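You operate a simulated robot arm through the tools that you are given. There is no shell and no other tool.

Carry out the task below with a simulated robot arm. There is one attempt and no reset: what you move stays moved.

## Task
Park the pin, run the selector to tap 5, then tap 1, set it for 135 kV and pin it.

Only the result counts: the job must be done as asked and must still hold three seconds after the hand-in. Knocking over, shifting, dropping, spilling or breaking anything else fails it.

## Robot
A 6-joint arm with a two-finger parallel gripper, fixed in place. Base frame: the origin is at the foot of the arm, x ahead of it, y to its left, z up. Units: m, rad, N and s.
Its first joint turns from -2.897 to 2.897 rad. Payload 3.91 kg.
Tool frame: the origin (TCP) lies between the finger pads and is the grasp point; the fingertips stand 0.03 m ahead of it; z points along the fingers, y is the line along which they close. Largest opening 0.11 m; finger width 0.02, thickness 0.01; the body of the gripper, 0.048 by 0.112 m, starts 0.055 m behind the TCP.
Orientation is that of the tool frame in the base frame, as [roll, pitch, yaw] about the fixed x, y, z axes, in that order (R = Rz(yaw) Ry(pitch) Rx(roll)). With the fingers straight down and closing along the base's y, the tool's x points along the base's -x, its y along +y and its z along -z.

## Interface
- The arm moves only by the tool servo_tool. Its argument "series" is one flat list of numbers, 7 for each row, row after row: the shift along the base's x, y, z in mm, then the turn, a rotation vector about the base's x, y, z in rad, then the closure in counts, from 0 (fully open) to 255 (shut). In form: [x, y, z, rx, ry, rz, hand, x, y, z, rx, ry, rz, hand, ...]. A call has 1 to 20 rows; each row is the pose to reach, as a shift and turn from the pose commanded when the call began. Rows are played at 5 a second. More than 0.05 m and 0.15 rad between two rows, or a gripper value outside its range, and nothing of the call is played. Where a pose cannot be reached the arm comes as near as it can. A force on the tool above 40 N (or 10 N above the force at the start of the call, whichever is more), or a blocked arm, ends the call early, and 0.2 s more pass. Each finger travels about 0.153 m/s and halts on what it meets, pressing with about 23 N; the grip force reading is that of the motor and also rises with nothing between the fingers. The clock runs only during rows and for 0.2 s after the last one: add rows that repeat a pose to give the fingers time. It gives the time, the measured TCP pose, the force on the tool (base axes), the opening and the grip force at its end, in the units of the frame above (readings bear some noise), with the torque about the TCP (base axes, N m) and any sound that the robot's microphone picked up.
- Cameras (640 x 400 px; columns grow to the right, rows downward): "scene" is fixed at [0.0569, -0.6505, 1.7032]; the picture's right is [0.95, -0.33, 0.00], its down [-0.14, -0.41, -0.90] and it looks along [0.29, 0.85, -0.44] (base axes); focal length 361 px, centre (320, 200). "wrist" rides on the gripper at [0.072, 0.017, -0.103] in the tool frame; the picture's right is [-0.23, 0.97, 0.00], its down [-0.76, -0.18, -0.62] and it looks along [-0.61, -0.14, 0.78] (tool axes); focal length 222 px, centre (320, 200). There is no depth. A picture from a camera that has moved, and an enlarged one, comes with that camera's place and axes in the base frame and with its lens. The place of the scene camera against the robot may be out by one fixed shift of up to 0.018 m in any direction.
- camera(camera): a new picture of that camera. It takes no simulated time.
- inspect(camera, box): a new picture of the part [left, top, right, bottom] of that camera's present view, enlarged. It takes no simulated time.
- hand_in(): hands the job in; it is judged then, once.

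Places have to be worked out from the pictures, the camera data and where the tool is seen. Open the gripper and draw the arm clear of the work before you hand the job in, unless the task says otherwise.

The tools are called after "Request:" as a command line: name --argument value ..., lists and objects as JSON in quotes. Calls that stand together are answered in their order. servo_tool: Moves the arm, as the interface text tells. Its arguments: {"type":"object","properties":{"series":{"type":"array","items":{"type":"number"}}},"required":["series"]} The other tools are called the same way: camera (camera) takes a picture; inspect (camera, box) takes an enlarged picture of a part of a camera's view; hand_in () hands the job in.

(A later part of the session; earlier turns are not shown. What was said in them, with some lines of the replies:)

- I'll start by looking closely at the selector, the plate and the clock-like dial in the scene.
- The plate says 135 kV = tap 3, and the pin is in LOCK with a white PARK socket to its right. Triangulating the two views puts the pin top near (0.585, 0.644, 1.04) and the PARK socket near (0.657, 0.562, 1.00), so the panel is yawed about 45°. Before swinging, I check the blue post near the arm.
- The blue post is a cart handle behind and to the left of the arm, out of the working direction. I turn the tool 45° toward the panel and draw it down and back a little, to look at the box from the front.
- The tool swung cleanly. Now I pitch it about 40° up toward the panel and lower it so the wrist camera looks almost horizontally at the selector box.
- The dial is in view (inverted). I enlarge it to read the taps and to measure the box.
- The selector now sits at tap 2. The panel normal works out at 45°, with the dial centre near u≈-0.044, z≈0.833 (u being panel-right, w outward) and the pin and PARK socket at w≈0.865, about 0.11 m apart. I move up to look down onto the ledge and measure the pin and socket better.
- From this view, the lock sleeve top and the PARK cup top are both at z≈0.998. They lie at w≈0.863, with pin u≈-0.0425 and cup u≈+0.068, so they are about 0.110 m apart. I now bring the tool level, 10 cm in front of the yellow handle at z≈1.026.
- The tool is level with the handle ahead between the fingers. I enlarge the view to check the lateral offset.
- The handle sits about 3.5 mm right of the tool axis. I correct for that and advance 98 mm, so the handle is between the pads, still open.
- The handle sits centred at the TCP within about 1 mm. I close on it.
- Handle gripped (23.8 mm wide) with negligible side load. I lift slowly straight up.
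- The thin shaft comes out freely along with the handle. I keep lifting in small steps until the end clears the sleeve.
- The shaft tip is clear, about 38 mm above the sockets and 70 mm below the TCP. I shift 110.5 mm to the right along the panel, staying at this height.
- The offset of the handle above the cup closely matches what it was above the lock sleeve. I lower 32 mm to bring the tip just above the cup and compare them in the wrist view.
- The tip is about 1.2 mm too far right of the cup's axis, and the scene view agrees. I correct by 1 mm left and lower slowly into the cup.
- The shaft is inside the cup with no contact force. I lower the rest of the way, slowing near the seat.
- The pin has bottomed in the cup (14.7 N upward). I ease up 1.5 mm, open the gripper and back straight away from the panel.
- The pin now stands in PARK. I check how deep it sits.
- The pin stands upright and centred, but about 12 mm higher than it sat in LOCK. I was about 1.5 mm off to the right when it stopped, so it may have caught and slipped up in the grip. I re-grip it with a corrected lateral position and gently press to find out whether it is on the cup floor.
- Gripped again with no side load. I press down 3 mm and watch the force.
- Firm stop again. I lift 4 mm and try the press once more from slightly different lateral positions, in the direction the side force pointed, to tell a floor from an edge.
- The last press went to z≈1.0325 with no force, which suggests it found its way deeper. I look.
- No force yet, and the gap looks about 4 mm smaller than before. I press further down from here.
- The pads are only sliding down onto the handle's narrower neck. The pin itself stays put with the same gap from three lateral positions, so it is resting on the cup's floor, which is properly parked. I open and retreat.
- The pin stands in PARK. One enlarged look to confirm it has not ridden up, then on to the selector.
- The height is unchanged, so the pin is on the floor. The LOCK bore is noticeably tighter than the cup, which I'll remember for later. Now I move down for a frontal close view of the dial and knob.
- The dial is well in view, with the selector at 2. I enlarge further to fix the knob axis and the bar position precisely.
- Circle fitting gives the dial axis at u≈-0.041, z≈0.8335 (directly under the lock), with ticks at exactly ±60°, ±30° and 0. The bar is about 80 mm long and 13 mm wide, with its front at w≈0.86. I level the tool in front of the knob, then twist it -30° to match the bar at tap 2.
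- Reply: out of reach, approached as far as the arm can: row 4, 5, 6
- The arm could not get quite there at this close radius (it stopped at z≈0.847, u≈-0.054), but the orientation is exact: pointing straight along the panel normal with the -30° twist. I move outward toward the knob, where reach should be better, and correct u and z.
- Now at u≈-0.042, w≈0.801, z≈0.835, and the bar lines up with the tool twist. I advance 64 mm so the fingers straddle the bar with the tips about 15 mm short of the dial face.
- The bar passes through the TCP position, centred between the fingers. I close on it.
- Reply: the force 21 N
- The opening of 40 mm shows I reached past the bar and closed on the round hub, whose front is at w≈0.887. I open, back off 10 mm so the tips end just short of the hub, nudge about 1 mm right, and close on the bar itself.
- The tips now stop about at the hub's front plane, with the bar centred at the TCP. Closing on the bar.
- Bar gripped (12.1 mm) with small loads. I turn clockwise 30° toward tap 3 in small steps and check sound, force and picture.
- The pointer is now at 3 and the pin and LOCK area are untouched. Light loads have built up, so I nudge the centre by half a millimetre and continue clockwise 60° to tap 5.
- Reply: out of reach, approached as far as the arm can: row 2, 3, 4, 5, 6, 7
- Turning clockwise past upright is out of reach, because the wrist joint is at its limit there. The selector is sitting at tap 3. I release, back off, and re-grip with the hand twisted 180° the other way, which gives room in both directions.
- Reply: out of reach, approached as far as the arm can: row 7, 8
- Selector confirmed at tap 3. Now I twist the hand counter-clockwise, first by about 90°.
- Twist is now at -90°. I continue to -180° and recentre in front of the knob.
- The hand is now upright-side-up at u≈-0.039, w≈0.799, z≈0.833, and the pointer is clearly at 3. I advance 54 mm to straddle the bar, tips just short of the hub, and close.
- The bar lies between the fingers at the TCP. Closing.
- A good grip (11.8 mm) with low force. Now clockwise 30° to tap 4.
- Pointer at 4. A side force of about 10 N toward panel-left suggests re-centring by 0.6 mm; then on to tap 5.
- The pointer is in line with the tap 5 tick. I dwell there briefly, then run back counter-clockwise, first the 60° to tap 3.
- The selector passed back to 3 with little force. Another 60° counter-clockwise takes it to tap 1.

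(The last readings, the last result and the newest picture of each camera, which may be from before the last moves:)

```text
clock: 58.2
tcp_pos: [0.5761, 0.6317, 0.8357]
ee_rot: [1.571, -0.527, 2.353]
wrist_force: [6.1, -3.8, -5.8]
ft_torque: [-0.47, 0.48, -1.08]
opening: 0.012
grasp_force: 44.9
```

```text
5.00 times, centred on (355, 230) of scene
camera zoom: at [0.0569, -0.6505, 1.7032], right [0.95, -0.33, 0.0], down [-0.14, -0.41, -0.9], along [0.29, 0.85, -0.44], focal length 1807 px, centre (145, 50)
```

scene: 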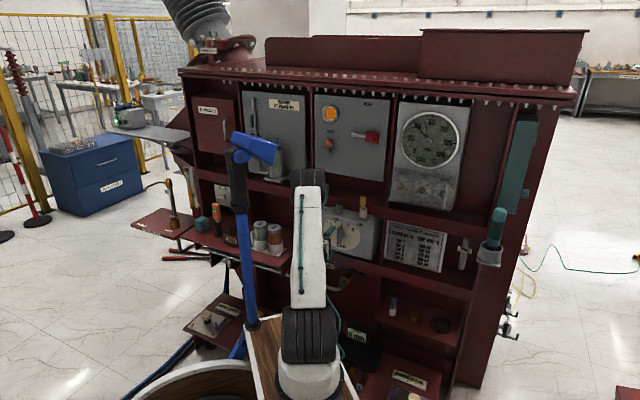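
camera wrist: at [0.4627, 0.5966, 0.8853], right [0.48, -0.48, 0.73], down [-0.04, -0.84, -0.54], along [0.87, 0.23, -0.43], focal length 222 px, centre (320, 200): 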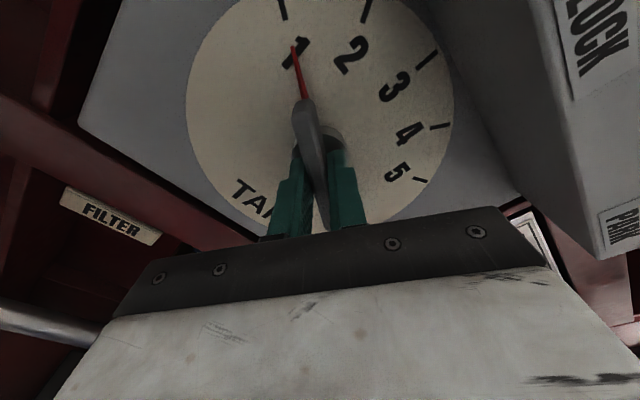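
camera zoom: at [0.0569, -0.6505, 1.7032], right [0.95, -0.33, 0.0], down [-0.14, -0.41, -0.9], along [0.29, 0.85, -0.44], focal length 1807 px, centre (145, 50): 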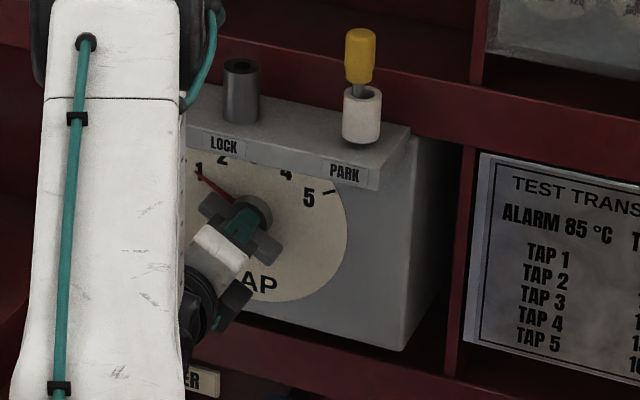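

The pointer is in line with the tap 1 tick. I dwell a moment, then turn clockwise 60° to tap 3 (135 kV).

Request:
servo_tool --series '[0, 0, 0, -0.006, -0.006, 0, 255, 0, 0, 0, -0.006, -0.006, 0, 255, 0, 0, 0, 0, 0, 0, 255, 0, 0, 0, 0.0617, 0.0617, 0, 255, 0, 0, 0, 0.1234, 0.1234, 0, 255, 0, 0, 0, 0.1851, 0.1851, 0, 255, 0, 0, 0, 0.2468, 0.2468, 0, 255, 0, 0, 0, 0.3085, 0.3085, 0, 255, 0, 0, 0, 0.3702, 0.3702, 0, 255, 0, 0, 0, 0.4319, 0.4319, 0, 255, 0, 0, 0, 0.4936, 0.4936, 0, 255, 0, 0, 0, 0.5553, 0.5553, 0, 255, 0, 0, 0, 0.617, 0.617, 0, 255, 0, 0, 0, 0.6787, 0.6787, 0, 255, 0, 0, 0, 0.7405, 0.7405, 0, 255, 0, 0, 0, 0.7405, 0.7405, 0, 255]'

Request:
camera --camera "wrist"

Request:
inspect --camera "wrist" --box '[180, 0, 400, 150]'

```text
clock: 61.6
tcp_pos: [0.5757, 0.632, 0.8351]
ee_rot: [-1.8, -1.567, -0.555]
wrist_force: [10.4, -5.4, -4.5]
ft_torque: [-0.26, 0.22, 0.02]
opening: 0.0119
grasp_force: 44.5
```

```text
taken
camera wrist: at [0.513, 0.5462, 0.9065], right [0.69, -0.69, -0.23], down [-0.57, -0.31, -0.76], along [0.45, 0.65, -0.61], focal length 222 px, centre (320, 200)
```

wrist: 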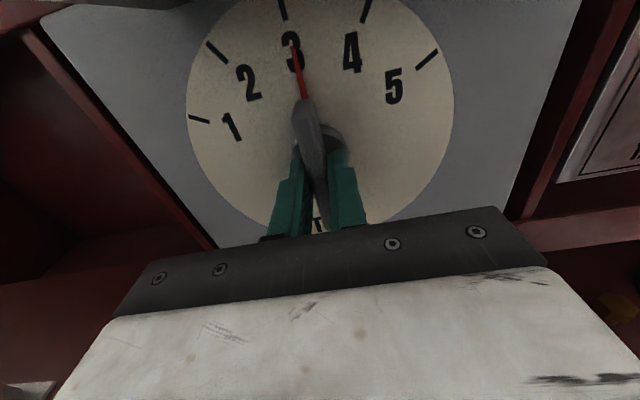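

```text
2.67 times, centred on (290, 75) of wrist
camera zoom: at [0.513, 0.5462, 0.9065], right [0.69, -0.69, -0.23], down [-0.57, -0.31, -0.76], along [0.45, 0.65, -0.61], focal length 592 px, centre (400, 533)
```

zoom: 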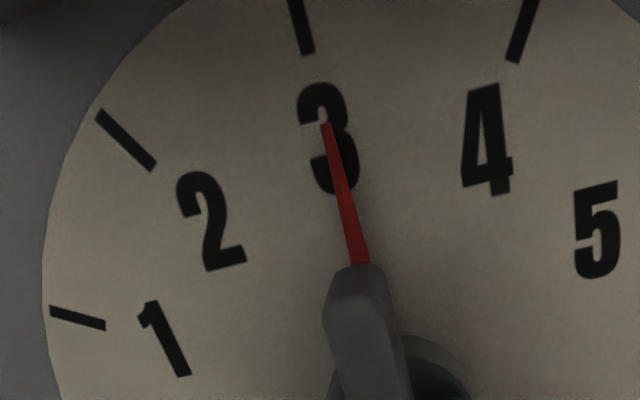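

Pointer exactly on tap 3. I release the bar and back straight out.

Request:
servo_tool --series '[0, 0, 0, 0, 0, 0, 200, 0, 0, 0, 0, 0, 0, 100, 0, 0, 0, 0, 0, 0, 30, 0, 0, 0, 0, 0, 0, 0, -10, -10, 0, 0, 0, 0, 0, -25, -25, 0, 0, 0, 0, 0, -42, -42, 0, 0, 0, 0, 0, -60, -60, 0, 0, 0, 0, 0, -60, -60, 0, 0, 0, 0, 0]'

Request:
camera --camera "wrist"

Request:
inspect --camera "wrist" --box '[200, 0, 440, 200]'

Request:
inspect --camera "scene" --box '[310, 190, 400, 270]'

```text
clock: 63.6
tcp_pos: [0.5158, 0.572, 0.8352]
ee_rot: [-1.749, -1.568, -0.607]
wrist_force: [-0.1, 0.4, 0.0]
ft_torque: [0.04, 0.01, 0.02]
opening: 0.1102
grasp_force: 0.0
```

```text
taken
camera wrist: at [0.4528, 0.4863, 0.907], right [0.69, -0.69, -0.23], down [-0.57, -0.31, -0.76], along [0.45, 0.65, -0.61], focal length 222 px, centre (320, 200)
```

wrist: 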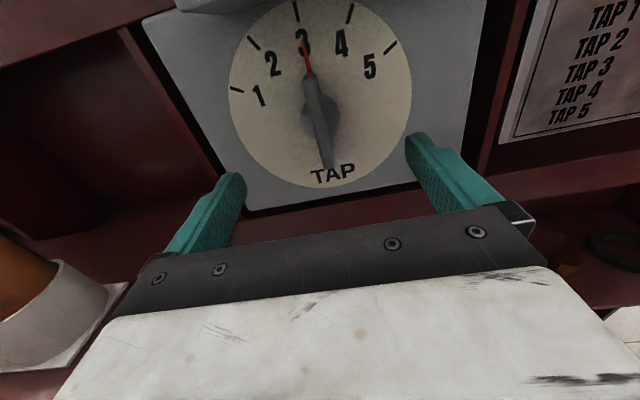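

```text
2.00 times, centred on (320, 100) of wrist
camera zoom: at [0.4528, 0.4863, 0.907], right [0.69, -0.69, -0.23], down [-0.57, -0.31, -0.76], along [0.45, 0.65, -0.61], focal length 444 px, centre (320, 400)
```

zoom: 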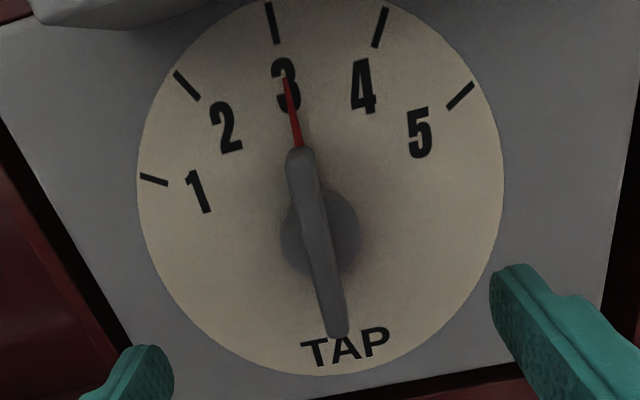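

```text
5.00 times, centred on (355, 230) of scene
camera zoom: at [0.0569, -0.6505, 1.7032], right [0.95, -0.33, 0.0], down [-0.14, -0.41, -0.9], along [0.29, 0.85, -0.44], focal length 1807 px, centre (145, 50)
```

zoom: 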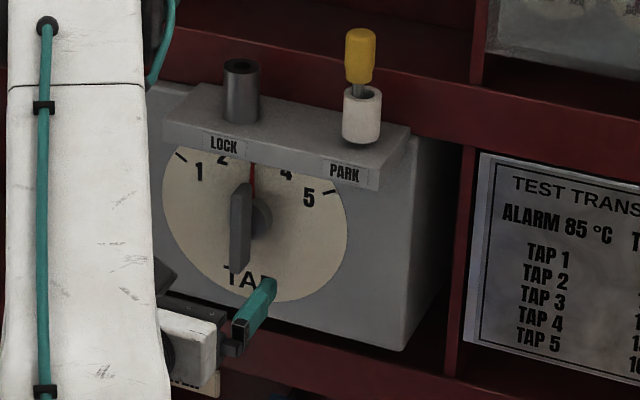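

The selector holds at tap 3 after release. Now I rise to pin height and untwist the hand back to the first orientation, in two halves.

Request:
servo_tool --series '[-6, -6, 16, 0.0926, 0.0926, 0, 0, -12, -12, 32, 0.1851, 0.1851, 0, 0, -18, -18, 48, 0.2777, 0.2777, 0, 0, -24, -24, 64, 0.3702, 0.3702, 0, 0, -30, -30, 80, 0.4628, 0.4628, 0, 0, -36, -36, 97, 0.5553, 0.5553, 0, 0, -36, -36, 113, 0.6479, 0.6479, 0, 0, -36, -36, 130, 0.7405, 0.7405, 0, 0, -36, -36, 146, 0.833, 0.833, 0, 0, -36, -36, 162, 0.9256, 0.9256, 0, 0, -36, -36, 178, 1.0181, 1.0181, 0, 0, -36, -36, 195, 1.1107, 1.1107, 0, 0]'

Request:
servo_tool --series '[6, -6, 0, 0.0926, 0.0926, 0, 0, 12, -12, 0, 0.1851, 0.1851, 0, 0, 18, -18, 0, 0.2777, 0.2777, 0, 0, 24, -24, 0, 0.3702, 0.3702, 0, 0, 30, -30, 0, 0.4628, 0.4628, 0, 0, 36, -36, 0, 0.5553, 0.5553, 0, 0, 42, -42, 0, 0.6479, 0.6479, 0, 0, 48, -48, 0, 0.7405, 0.7405, 0, 0, 54, -54, 0, 0.833, 0.833, 0, 0, 60, -60, 0, 0.9256, 0.9256, 0, 0, 66, -66, 0, 1.0181, 1.0181, 0, 0, 72, -72, 0, 1.1107, 1.1107, 0, 0, 72, -72, 0, 1.1107, 1.1107, 0, 0]'

Request:
camera --camera "wrist"

Request:
camera --camera "scene"

```text
clock: 66.2
tcp_pos: [0.4789, 0.5372, 1.0316]
ee_rot: [-1.571, 0.005, -0.785]
wrist_force: [-0.3, -0.9, 0.1]
ft_torque: [0.02, 0.05, 0.01]
opening: 0.1099
grasp_force: 0.1
```

```text
clock: 69.0
tcp_pos: [0.5499, 0.4646, 1.0299]
ee_rot: [1.488, 1.567, 2.275]
wrist_force: [-0.2, -1.0, -0.2]
ft_torque: [-0.01, 0.0, -0.05]
opening: 0.1102
grasp_force: 0.0
```

```text
taken
camera wrist: at [0.4643, 0.4028, 0.9568], right [-0.69, 0.69, 0.23], down [-0.31, -0.57, 0.76], along [0.65, 0.45, 0.61], focal length 222 px, centre (320, 200)
```

wrist: 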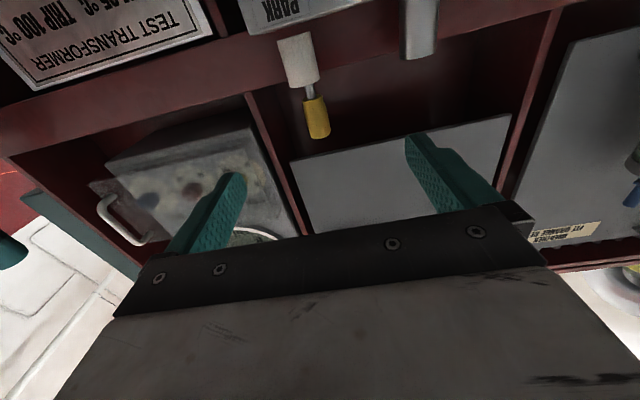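

```text
taken
```

scene: 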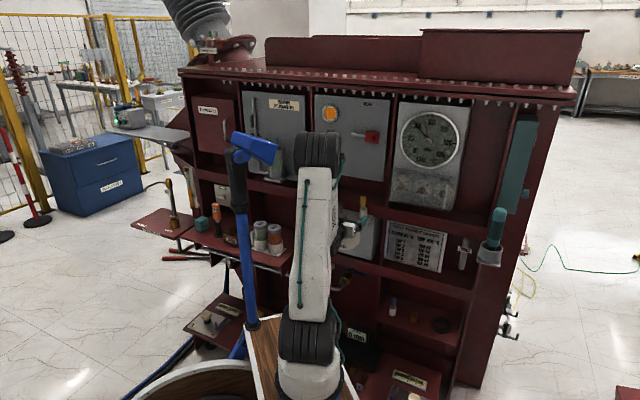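

I measure the parked pin and the cup again in enlarged views before re-gripping.

Request:
inspect --camera "wrist" --box '[250, 20, 370, 150]'

Request:
inspect --camera "scene" --box '[330, 180, 390, 220]'

```text
3.08 times, centred on (310, 85) of wrist
camera zoom: at [0.4643, 0.4028, 0.9568], right [-0.69, 0.69, 0.23], down [-0.31, -0.57, 0.76], along [0.65, 0.45, 0.61], focal length 684 px, centre (351, 554)
```

zoom: 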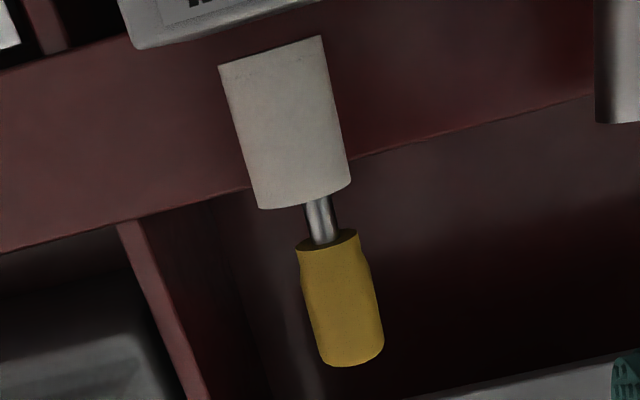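

```text
10.00 times, centred on (360, 200) of scene
camera zoom: at [0.0569, -0.6505, 1.7032], right [0.95, -0.33, 0.0], down [-0.14, -0.41, -0.9], along [0.29, 0.85, -0.44], focal length 3614 px, centre (-80, 200)
```

zoom: 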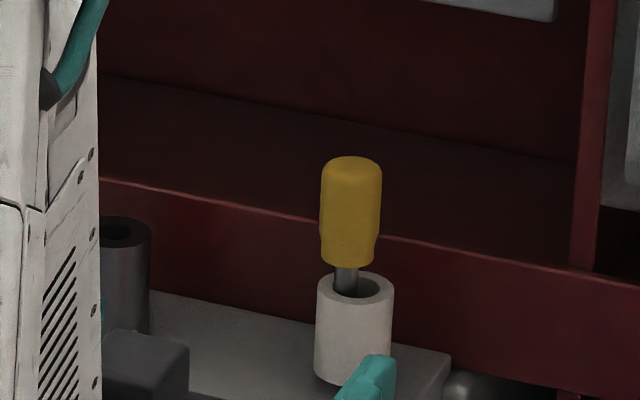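

The pin leans nowhere but stands about 3 mm left of the cup centre, at u≈0.0656, handle from z≈1.015 to 1.059. I go in with the TCP at z≈1.038, at the same relative height as the first grip, and close.

Request:
servo_tool --series '[3.7, -3.7, 8, 0, 0, 0, 0, 30, 22, 8, 0, 0, 0, 0, 60, 52, 8, 0, 0, 0, 0, 85, 77.5, 8, 0, 0, 0, 0, 105.3, 97.8, 8, 0, 0, 0, 0, 105.3, 97.8, 8, 0, 0, 0, 0]'

Request:
camera --camera "wrist"

Request:
inspect --camera "wrist" --box '[240, 100, 400, 240]'

```text
clock: 70.4
tcp_pos: [0.6571, 0.5614, 1.0388]
ee_rot: [1.693, 1.566, 2.475]
wrist_force: [0.3, 0.2, 0.3]
ft_torque: [-0.01, -0.01, 0.04]
opening: 0.1099
grasp_force: 0.1
```

```text
taken
camera wrist: at [0.5699, 0.5, 0.9655], right [-0.69, 0.69, 0.23], down [-0.32, -0.57, 0.76], along [0.66, 0.45, 0.61], focal length 222 px, centre (320, 200)
```

wrist: 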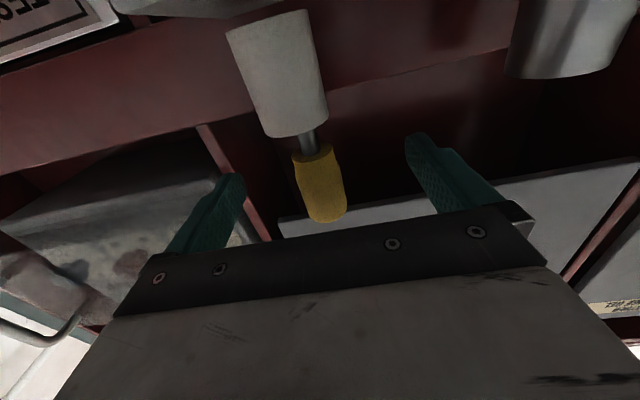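

```text
2.86 times, centred on (320, 170) of wrist
camera zoom: at [0.5699, 0.5, 0.9655], right [-0.69, 0.69, 0.23], down [-0.32, -0.57, 0.76], along [0.66, 0.45, 0.61], focal length 635 px, centre (320, 286)
```

zoom: 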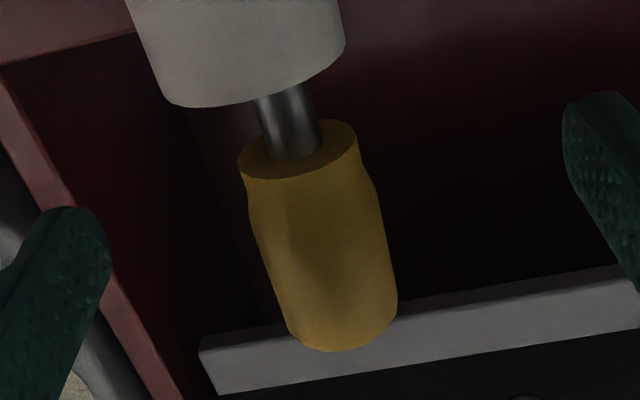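

The pin stands about 3 mm nearer to me and 1.5 mm further left relative to the TCP than at the first grip. I adjust for that, then close.

Request:
servo_tool --series '[-3.2, -1.1, -1, 0, 0, 0, 0, -3.2, -1.1, -1, 0, 0, 0, 120, -3.2, -1.1, -1, 0, 0, 0, 200, -3.2, -1.1, -1, 0, 0, 0, 255, -3.2, -1.1, -1, 0, 0, 0, 255, -3.2, -1.1, -1, 0, 0, 0, 255]'

Request:
servo_tool --series '[0, 0, 10, 0, 0, 0, 255, 0, 0, 20, 0, 0, 0, 255, 0, 0, 30, 0, 0, 0, 255, 0, 0, 40, 0, 0, 0, 255, 0, 0, 50, 0, 0, 0, 255, 0, 0, 60, 0, 0, 0, 255, 0, 0, 69, 0, 0, 0, 255, 0, 0, 69, 0, 0, 0, 255]'

Request:
camera --camera "wrist"

Request:
inspect --camera "wrist" --box '[240, 20, 400, 240]'

```text
clock: 71.8
tcp_pos: [0.6541, 0.5605, 1.0365]
ee_rot: [1.515, 1.567, 2.3]
wrist_force: [1.4, -0.9, 0.5]
ft_torque: [-0.06, -0.06, 0.01]
opening: 0.0238
grasp_force: 23.1
```

```text
clock: 73.6
tcp_pos: [0.6546, 0.5605, 1.1071]
ee_rot: [1.411, 1.567, 2.195]
wrist_force: [0.2, 0.1, -0.3]
ft_torque: [0.02, 0.01, -0.02]
opening: 0.0235
grasp_force: 22.6
```

```text
taken
camera wrist: at [0.5672, 0.4989, 1.033], right [-0.69, 0.69, 0.23], down [-0.31, -0.57, 0.76], along [0.65, 0.45, 0.61], focal length 222 px, centre (320, 200)
```

wrist: 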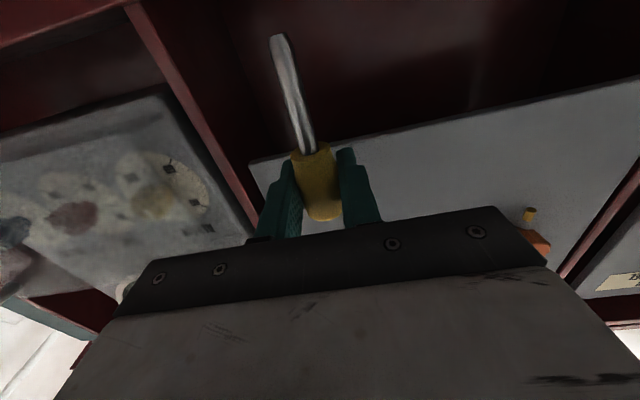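

```text
1.82 times, centred on (320, 130) of wrist
camera zoom: at [0.5672, 0.4989, 1.033], right [-0.69, 0.69, 0.23], down [-0.31, -0.57, 0.76], along [0.65, 0.45, 0.61], focal length 404 px, centre (320, 327)
```

zoom: 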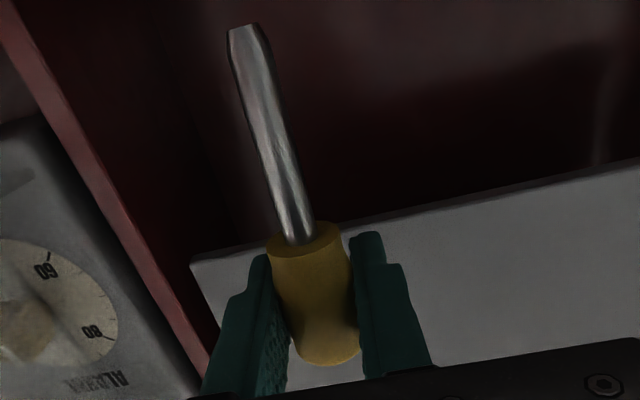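

The pin is up and clear of the cup, sitting about 4 mm lower in the grip than the first time, with its tip near z≈1.033. Going by the camera poses, the LOCK grip position is 105 mm left and about 2 mm in. I go above the lock sleeve.

Request:
servo_tool --series '[-18, 19, 0, 0, 0, 0, 255, -36, 38, 0, 0, 0, 0, 255, -54, 57, 0, 0, 0, 0, 255, -72.9, 75.7, 0, 0, 0, 0, 255, -72.9, 75.7, -12, 0, 0, 0, 255, -72.9, 75.7, -24, 0, 0, 0, 255, -72.9, 75.7, -24, 0, 0, 0, 255]'

Request:
camera --camera "wrist"

Request:
inspect --camera "wrist" --box '[220, 0, 380, 100]'

Request:
inspect --camera "scene" --box '[310, 160, 370, 220]'

```text
clock: 75.2
tcp_pos: [0.5805, 0.6376, 1.0818]
ee_rot: [1.362, 1.568, 2.147]
wrist_force: [-0.7, 0.1, -1.1]
ft_torque: [0.01, -0.01, -0.04]
opening: 0.0234
grasp_force: 23.2
```

```text
taken
camera wrist: at [0.4938, 0.5745, 1.0092], right [-0.69, 0.69, 0.23], down [-0.31, -0.57, 0.76], along [0.65, 0.45, 0.61], focal length 222 px, centre (320, 200)
```

wrist: 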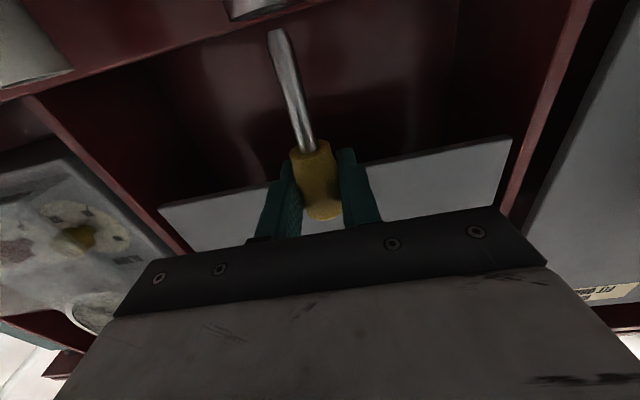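

```text
4.00 times, centred on (300, 50) of wrist
camera zoom: at [0.4938, 0.5745, 1.0092], right [-0.69, 0.69, 0.23], down [-0.31, -0.57, 0.76], along [0.65, 0.45, 0.61], focal length 888 px, centre (400, 800)
```

zoom: 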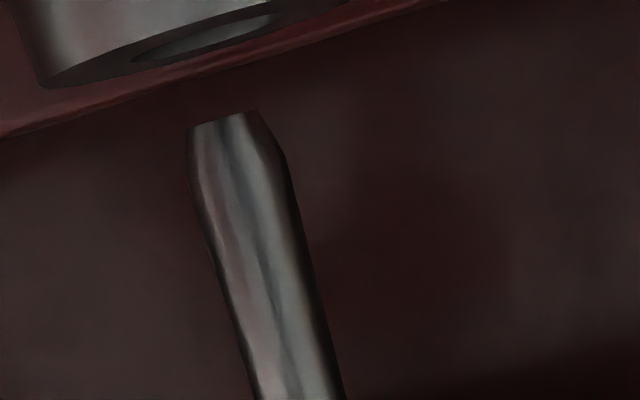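

```text
6.67 times, centred on (340, 190) of scene
camera zoom: at [0.0569, -0.6505, 1.7032], right [0.95, -0.33, 0.0], down [-0.14, -0.41, -0.9], along [0.29, 0.85, -0.44], focal length 2409 px, centre (187, 267)
```

zoom: 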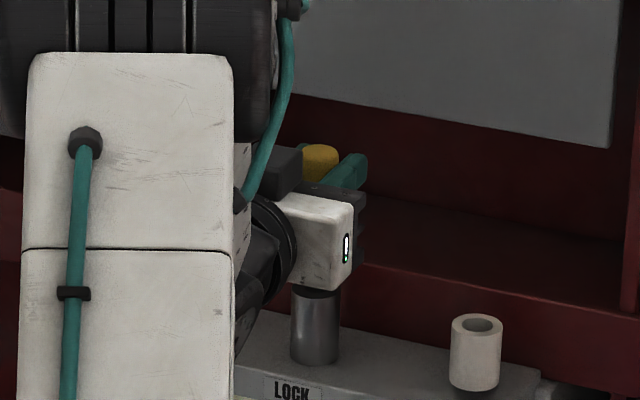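

From here I can even see the lock bore beside the tip, and laterally they agree within about 0.3 mm. I take one tighter scene view to check depth alignment between the handle and the sleeve.

Request:
inspect --camera "scene" --box '[325, 175, 355, 220]'

```text
8.89 times, centred on (340, 198) of scene
camera zoom: at [0.0569, -0.6505, 1.7032], right [0.95, -0.33, 0.0], down [-0.14, -0.41, -0.9], along [0.29, 0.85, -0.44], focal length 3212 px, centre (142, 222)
```

zoom: 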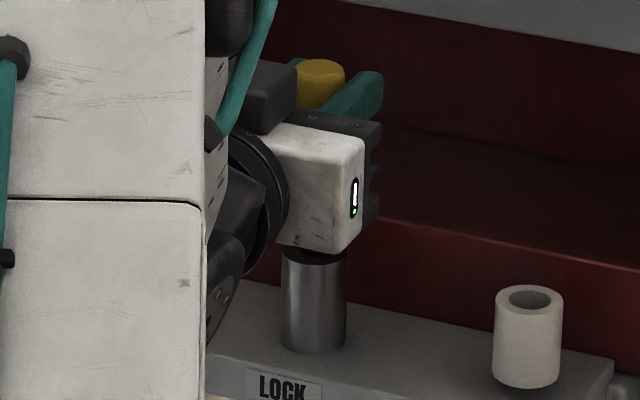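

The handle is about 1 mm further right and in than the sleeve axis. I nudge back by that, and lower 14 mm slowly to find the bore.

Request:
servo_tool --series '[-0.85, -0.28, 0, 0, 0, 0, 255, -0.85, -0.28, -3, 0, 0, 0, 255, -0.85, -0.28, -6, 0, 0, 0, 255, -0.85, -0.28, -8, 0, 0, 0, 255, -0.85, -0.28, -10, 0, 0, 0, 255, -0.85, -0.28, -12, 0, 0, 0, 255, -0.85, -0.28, -14, 0, 0, 0, 255]'

Request:
camera --camera "wrist"

Request:
inspect --camera "wrist" --box '[220, 0, 380, 160]'

```text
clock: 76.8
tcp_pos: [0.5796, 0.6359, 1.0674]
ee_rot: [1.396, 1.566, 2.179]
wrist_force: [-0.3, 0.0, -0.5]
ft_torque: [0.02, 0.0, -0.01]
opening: 0.0228
grasp_force: 23.0
```

```text
taken
camera wrist: at [0.4929, 0.5744, 0.995], right [-0.69, 0.69, 0.23], down [-0.31, -0.57, 0.76], along [0.65, 0.45, 0.61], focal length 222 px, centre (320, 200)
```

wrist: 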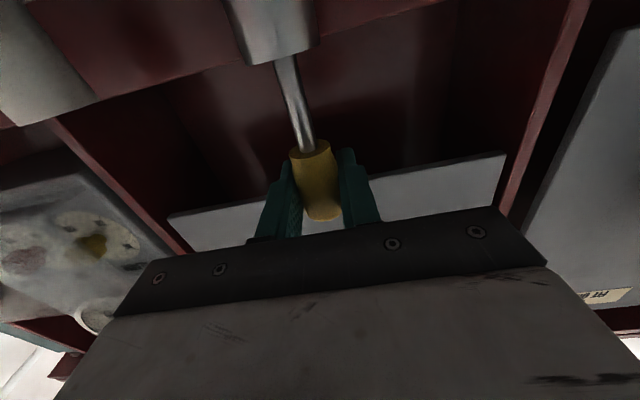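

```text
2.50 times, centred on (300, 80) of wrist
camera zoom: at [0.4929, 0.5744, 0.995], right [-0.69, 0.69, 0.23], down [-0.31, -0.57, 0.76], along [0.65, 0.45, 0.61], focal length 555 px, centre (370, 500)
```

zoom: 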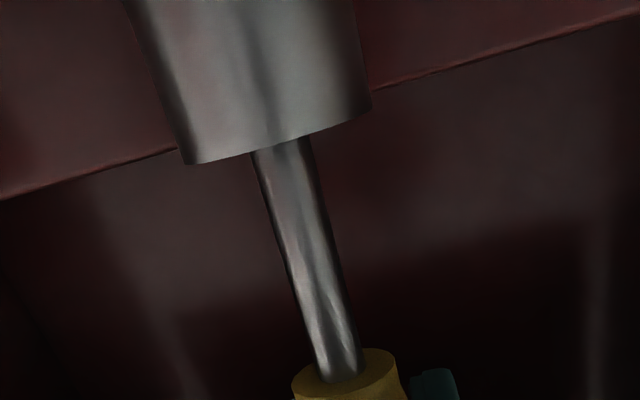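

The tip has entered the bore with no force. I continue lowering carefully.

Request:
servo_tool --series '[0, 0, -4, 0, 0, 0, 255, 0, 0, -8, 0, 0, 0, 255, 0, 0, -12, 0, 0, 0, 255, 0, 0, -16, 0, 0, 0, 255, 0, 0, -20, 0, 0, 0, 255, 0, 0, -24, 0, 0, 0, 255]'

Request:
inspect --camera "wrist" --box '[220, 20, 400, 240]'

```text
clock: 78.2
tcp_pos: [0.5796, 0.636, 1.0436]
ee_rot: [1.259, 1.567, 2.045]
wrist_force: [4.6, 5.1, 0.6]
ft_torque: [0.22, -0.17, 0.01]
opening: 0.0236
grasp_force: 22.6
```

```text
1.82 times, centred on (310, 130) of wrist
camera zoom: at [0.4934, 0.5747, 0.9705], right [-0.69, 0.69, 0.23], down [-0.31, -0.57, 0.76], along [0.65, 0.45, 0.61], focal length 404 px, centre (338, 327)
```

zoom: 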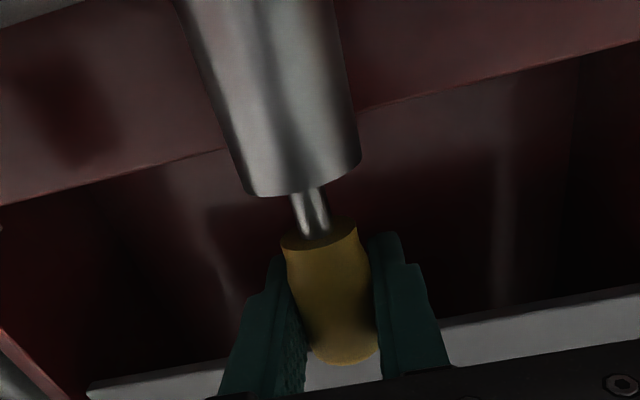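

The bore pushes the pin gently toward the panel (about 7 N), so I shift 0.6 mm that way and keep lowering.

Request:
servo_tool --series '[0.5, 0.5, 0, 0, 0, 0, 255, 0.5, 0.5, -3, 0, 0, 0, 255, 0.5, 0.5, -6, 0, 0, 0, 255, 0.5, 0.5, -8, 0, 0, 0, 255, 0.5, 0.5, -10, 0, 0, 0, 255]'

Request:
inspect --camera "wrist" --box '[220, 20, 400, 240]'

```text
clock: 79.4
tcp_pos: [0.5802, 0.6357, 1.0345]
ee_rot: [1.596, 1.567, 2.381]
wrist_force: [1.3, 1.1, -0.7]
ft_torque: [0.04, 0.0, 0.0]
opening: 0.0233
grasp_force: 23.4
```

```text
1.82 times, centred on (310, 130) of wrist
camera zoom: at [0.4935, 0.5752, 0.9608], right [-0.69, 0.69, 0.23], down [-0.31, -0.57, 0.76], along [0.65, 0.45, 0.61], focal length 404 px, centre (338, 327)
```

zoom: 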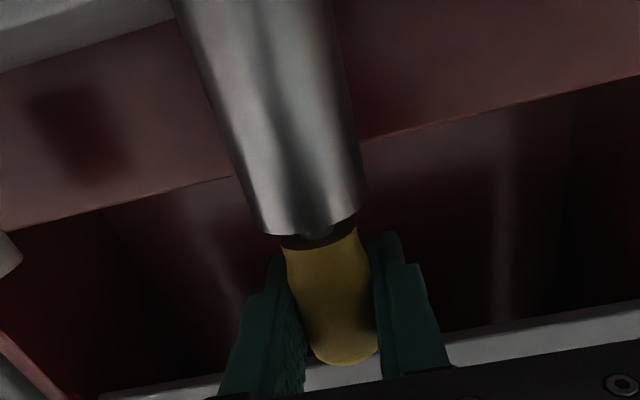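

Nearly home with negligible force. I press the last few millimetres until it seats.

Request:
servo_tool --series '[0, 0, -1, 0, 0, 0, 255, 0, 0, -2, 0, 0, 0, 255, 0, 0, -3, 0, 0, 0, 255, 0, 0, -4, 0, 0, 0, 255]'

Request:
inspect --camera "wrist" --box '[220, 20, 400, 240]'

```text
clock: 80.4
tcp_pos: [0.5803, 0.6375, 1.031]
ee_rot: [0.67, 1.564, 1.457]
wrist_force: [0.4, 0.4, 16.9]
ft_torque: [0.01, 0.0, 0.04]
opening: 0.0234
grasp_force: 23.1
```

```text
1.82 times, centred on (310, 130) of wrist
camera zoom: at [0.4938, 0.5753, 0.9586], right [-0.69, 0.69, 0.23], down [-0.32, -0.57, 0.76], along [0.65, 0.45, 0.61], focal length 404 px, centre (338, 327)
```

zoom: 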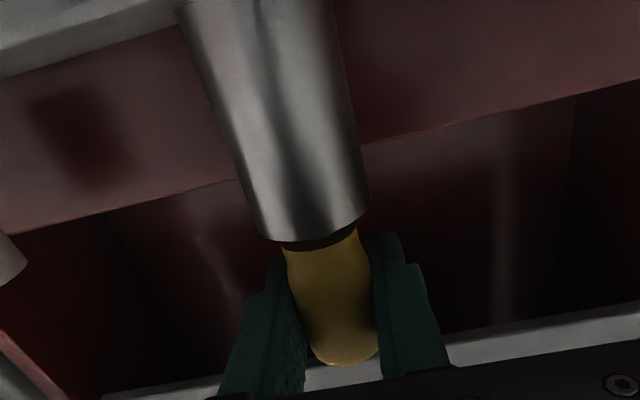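

The pin has seated with 17 N upward at the height I predicted, and looks as it did at the start. I ease off 1 mm, open, and back away.

Request:
servo_tool --series '[0, 0, 1.2, 0, 0, 0, 255, 0, 0, 1.2, 0, 0, 0, 200, 0, 0, 1.2, 0, 0, 0, 80, 0, 0, 1.2, 0, 0, 0, 0, 0, 0, 1.2, 0, 0, 0, 0, -20, -20, 1.2, 0, 0, 0, 0, -45, -45, 1.2, 0, 0, 0, 0, -75, -75, 1.2, 0, 0, 0, 0, -100, -100, 1.2, 0, 0, 0, 0, -100, -100, 1.2, 0, 0, 0, 0]'

Request:
camera --camera "wrist"

Request:
inspect --camera "wrist" --box '[240, 0, 400, 160]'

Request:
inspect --camera "scene" --box '[300, 180, 400, 270]'

```text
clock: 82.6
tcp_pos: [0.4801, 0.536, 1.0307]
ee_rot: [1.508, 1.567, 2.295]
wrist_force: [0.1, 0.4, -0.9]
ft_torque: [-0.01, 0.02, -0.02]
opening: 0.1099
grasp_force: 0.1
```

```text
taken
camera wrist: at [0.3929, 0.4747, 0.9573], right [-0.69, 0.69, 0.23], down [-0.31, -0.57, 0.76], along [0.65, 0.45, 0.61], focal length 222 px, centre (320, 200)
```

wrist: 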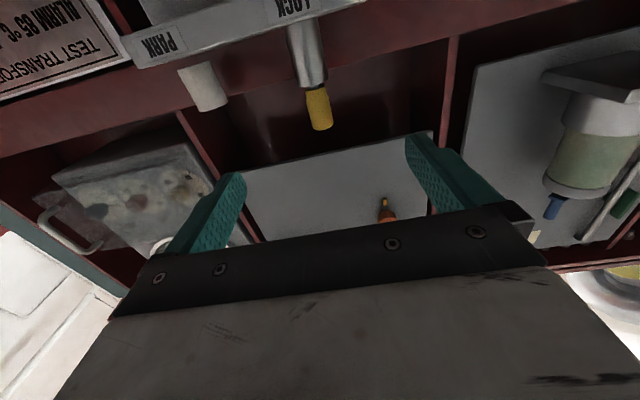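

```text
2.50 times, centred on (320, 80) of wrist
camera zoom: at [0.3929, 0.4747, 0.9573], right [-0.69, 0.69, 0.23], down [-0.31, -0.57, 0.76], along [0.65, 0.45, 0.61], focal length 555 px, centre (320, 500)
```

zoom: 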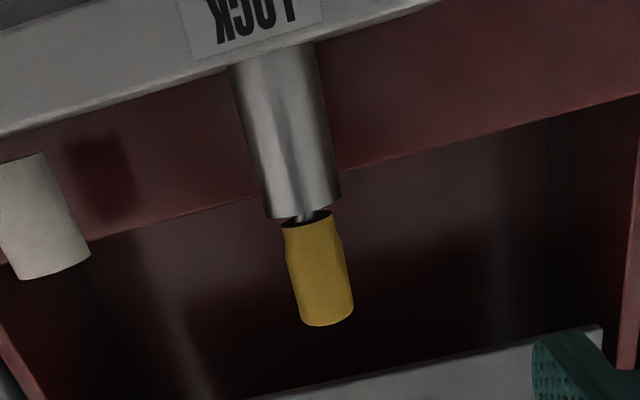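

```text
4.44 times, centred on (350, 225) of scene
camera zoom: at [0.0569, -0.6505, 1.7032], right [0.95, -0.33, 0.0], down [-0.14, -0.41, -0.9], along [0.29, 0.85, -0.44], focal length 1606 px, centre (187, 89)
```

zoom: 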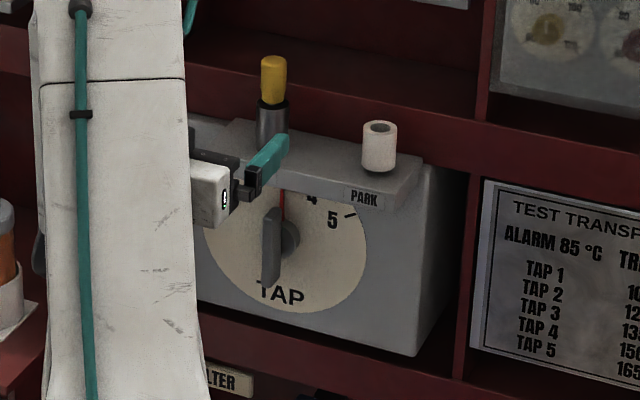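

The handle stands exactly where it was in the starting picture, and PARK is empty. I draw the arm well back and tilt down for a final check of the dial.

Request:
servo_tool --series '[-14, -22, -5, -0.088, 0.088, 0, 0, -28, -44, -10, -0.176, 0.176, 0, 0, -43, -67, -14, -0.264, 0.264, 0, 0, -57, -89, -19, -0.352, 0.352, 0, 0, -71, -111, -24, -0.44, 0.44, 0, 0, -86, -134, -28, -0.528, 0.528, 0, 0, -100, -156, -33, -0.615, 0.615, 0, 0, -100, -156, -33, -0.615, 0.615, 0, 0]'

Request:
camera --camera "wrist"

Request:
inspect --camera "wrist" --box '[270, 90, 430, 240]'

Request:
camera --camera "scene"

Request:
inspect --camera "scene" --box '[300, 180, 400, 270]'

```text
clock: 84.4
tcp_pos: [0.3802, 0.3792, 0.9981]
ee_rot: [3.138, 0.7, -2.359]
wrist_force: [0.1, -0.2, -0.5]
ft_torque: [-0.02, -0.01, 0.02]
opening: 0.11
grasp_force: 0.0
```

```text
taken
camera wrist: at [0.2802, 0.3054, 1.0302], right [-0.56, 0.81, 0.15], down [0.25, 0.0, 0.97], along [0.79, 0.58, -0.21], focal length 222 px, centre (320, 200)
```

wrist: 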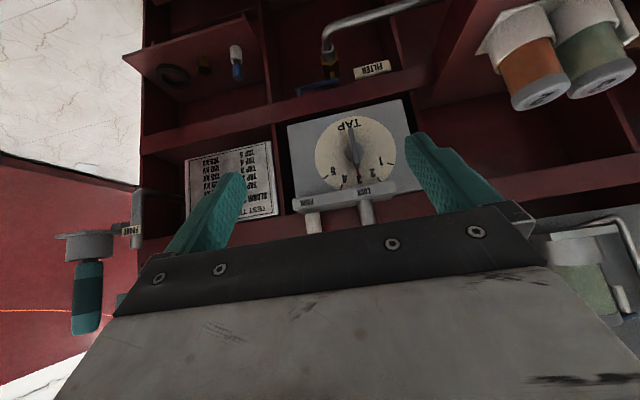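

```text
2.67 times, centred on (350, 165) of wrist
camera zoom: at [0.2802, 0.3054, 1.0302], right [-0.56, 0.81, 0.15], down [0.25, 0.0, 0.97], along [0.79, 0.58, -0.21], focal length 592 px, centre (240, 293)
```

zoom: 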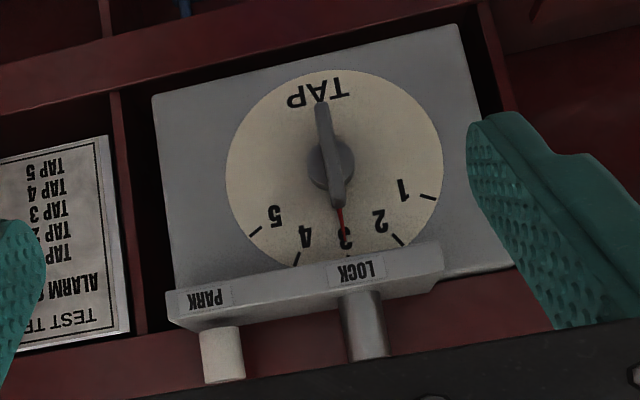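

```text
taken
```

scene: 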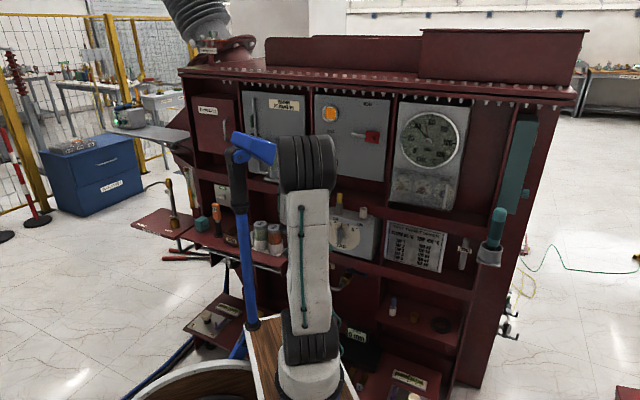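

```text
4.44 times, centred on (350, 225) of scene
camera zoom: at [0.0569, -0.6505, 1.7032], right [0.95, -0.33, 0.0], down [-0.14, -0.41, -0.9], along [0.29, 0.85, -0.44], focal length 1606 px, centre (187, 89)
```

zoom: 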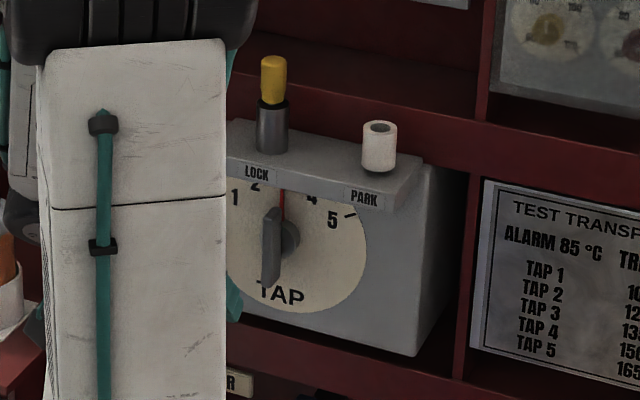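

The selector points at tap 3 (135 kV). The pin is seated in LOCK at its original depth, PARK is empty, nothing else has moved, and the arm is clear with the gripper open. I hand the job in.

Request:
hand_in

```text
The job is handed in.
```

The selector is set to tap 3, which the plate lists as 135 kV, and the pin is back in LOCK. I have handed the job in, but no verdict has come back yet.

- **Pin parked:** I moved the pin from LOCK to the PARK cup before touching the selector. It bottomed about 12 mm higher there than in LOCK. Pressing it from three slightly different positions made no difference, so I took that as the cup floor.
- **Selector run:** It went from tap 2 to tap 5, then to tap 1, then to tap 3. At each of the three the pointer lined up with its tick mark. The wrist joint ran out of travel near tap 3 on the way to tap 5, so I let go of the knob there and re-gripped it.
- **Pinned:** The pin seated in LOCK with a firm stop and stands at the same height as at the start. PARK is empty.

In the final pictures the dial still reads tap 3 and nothing else near the box has shifted. The gripper is open and the arm is drawn clear.
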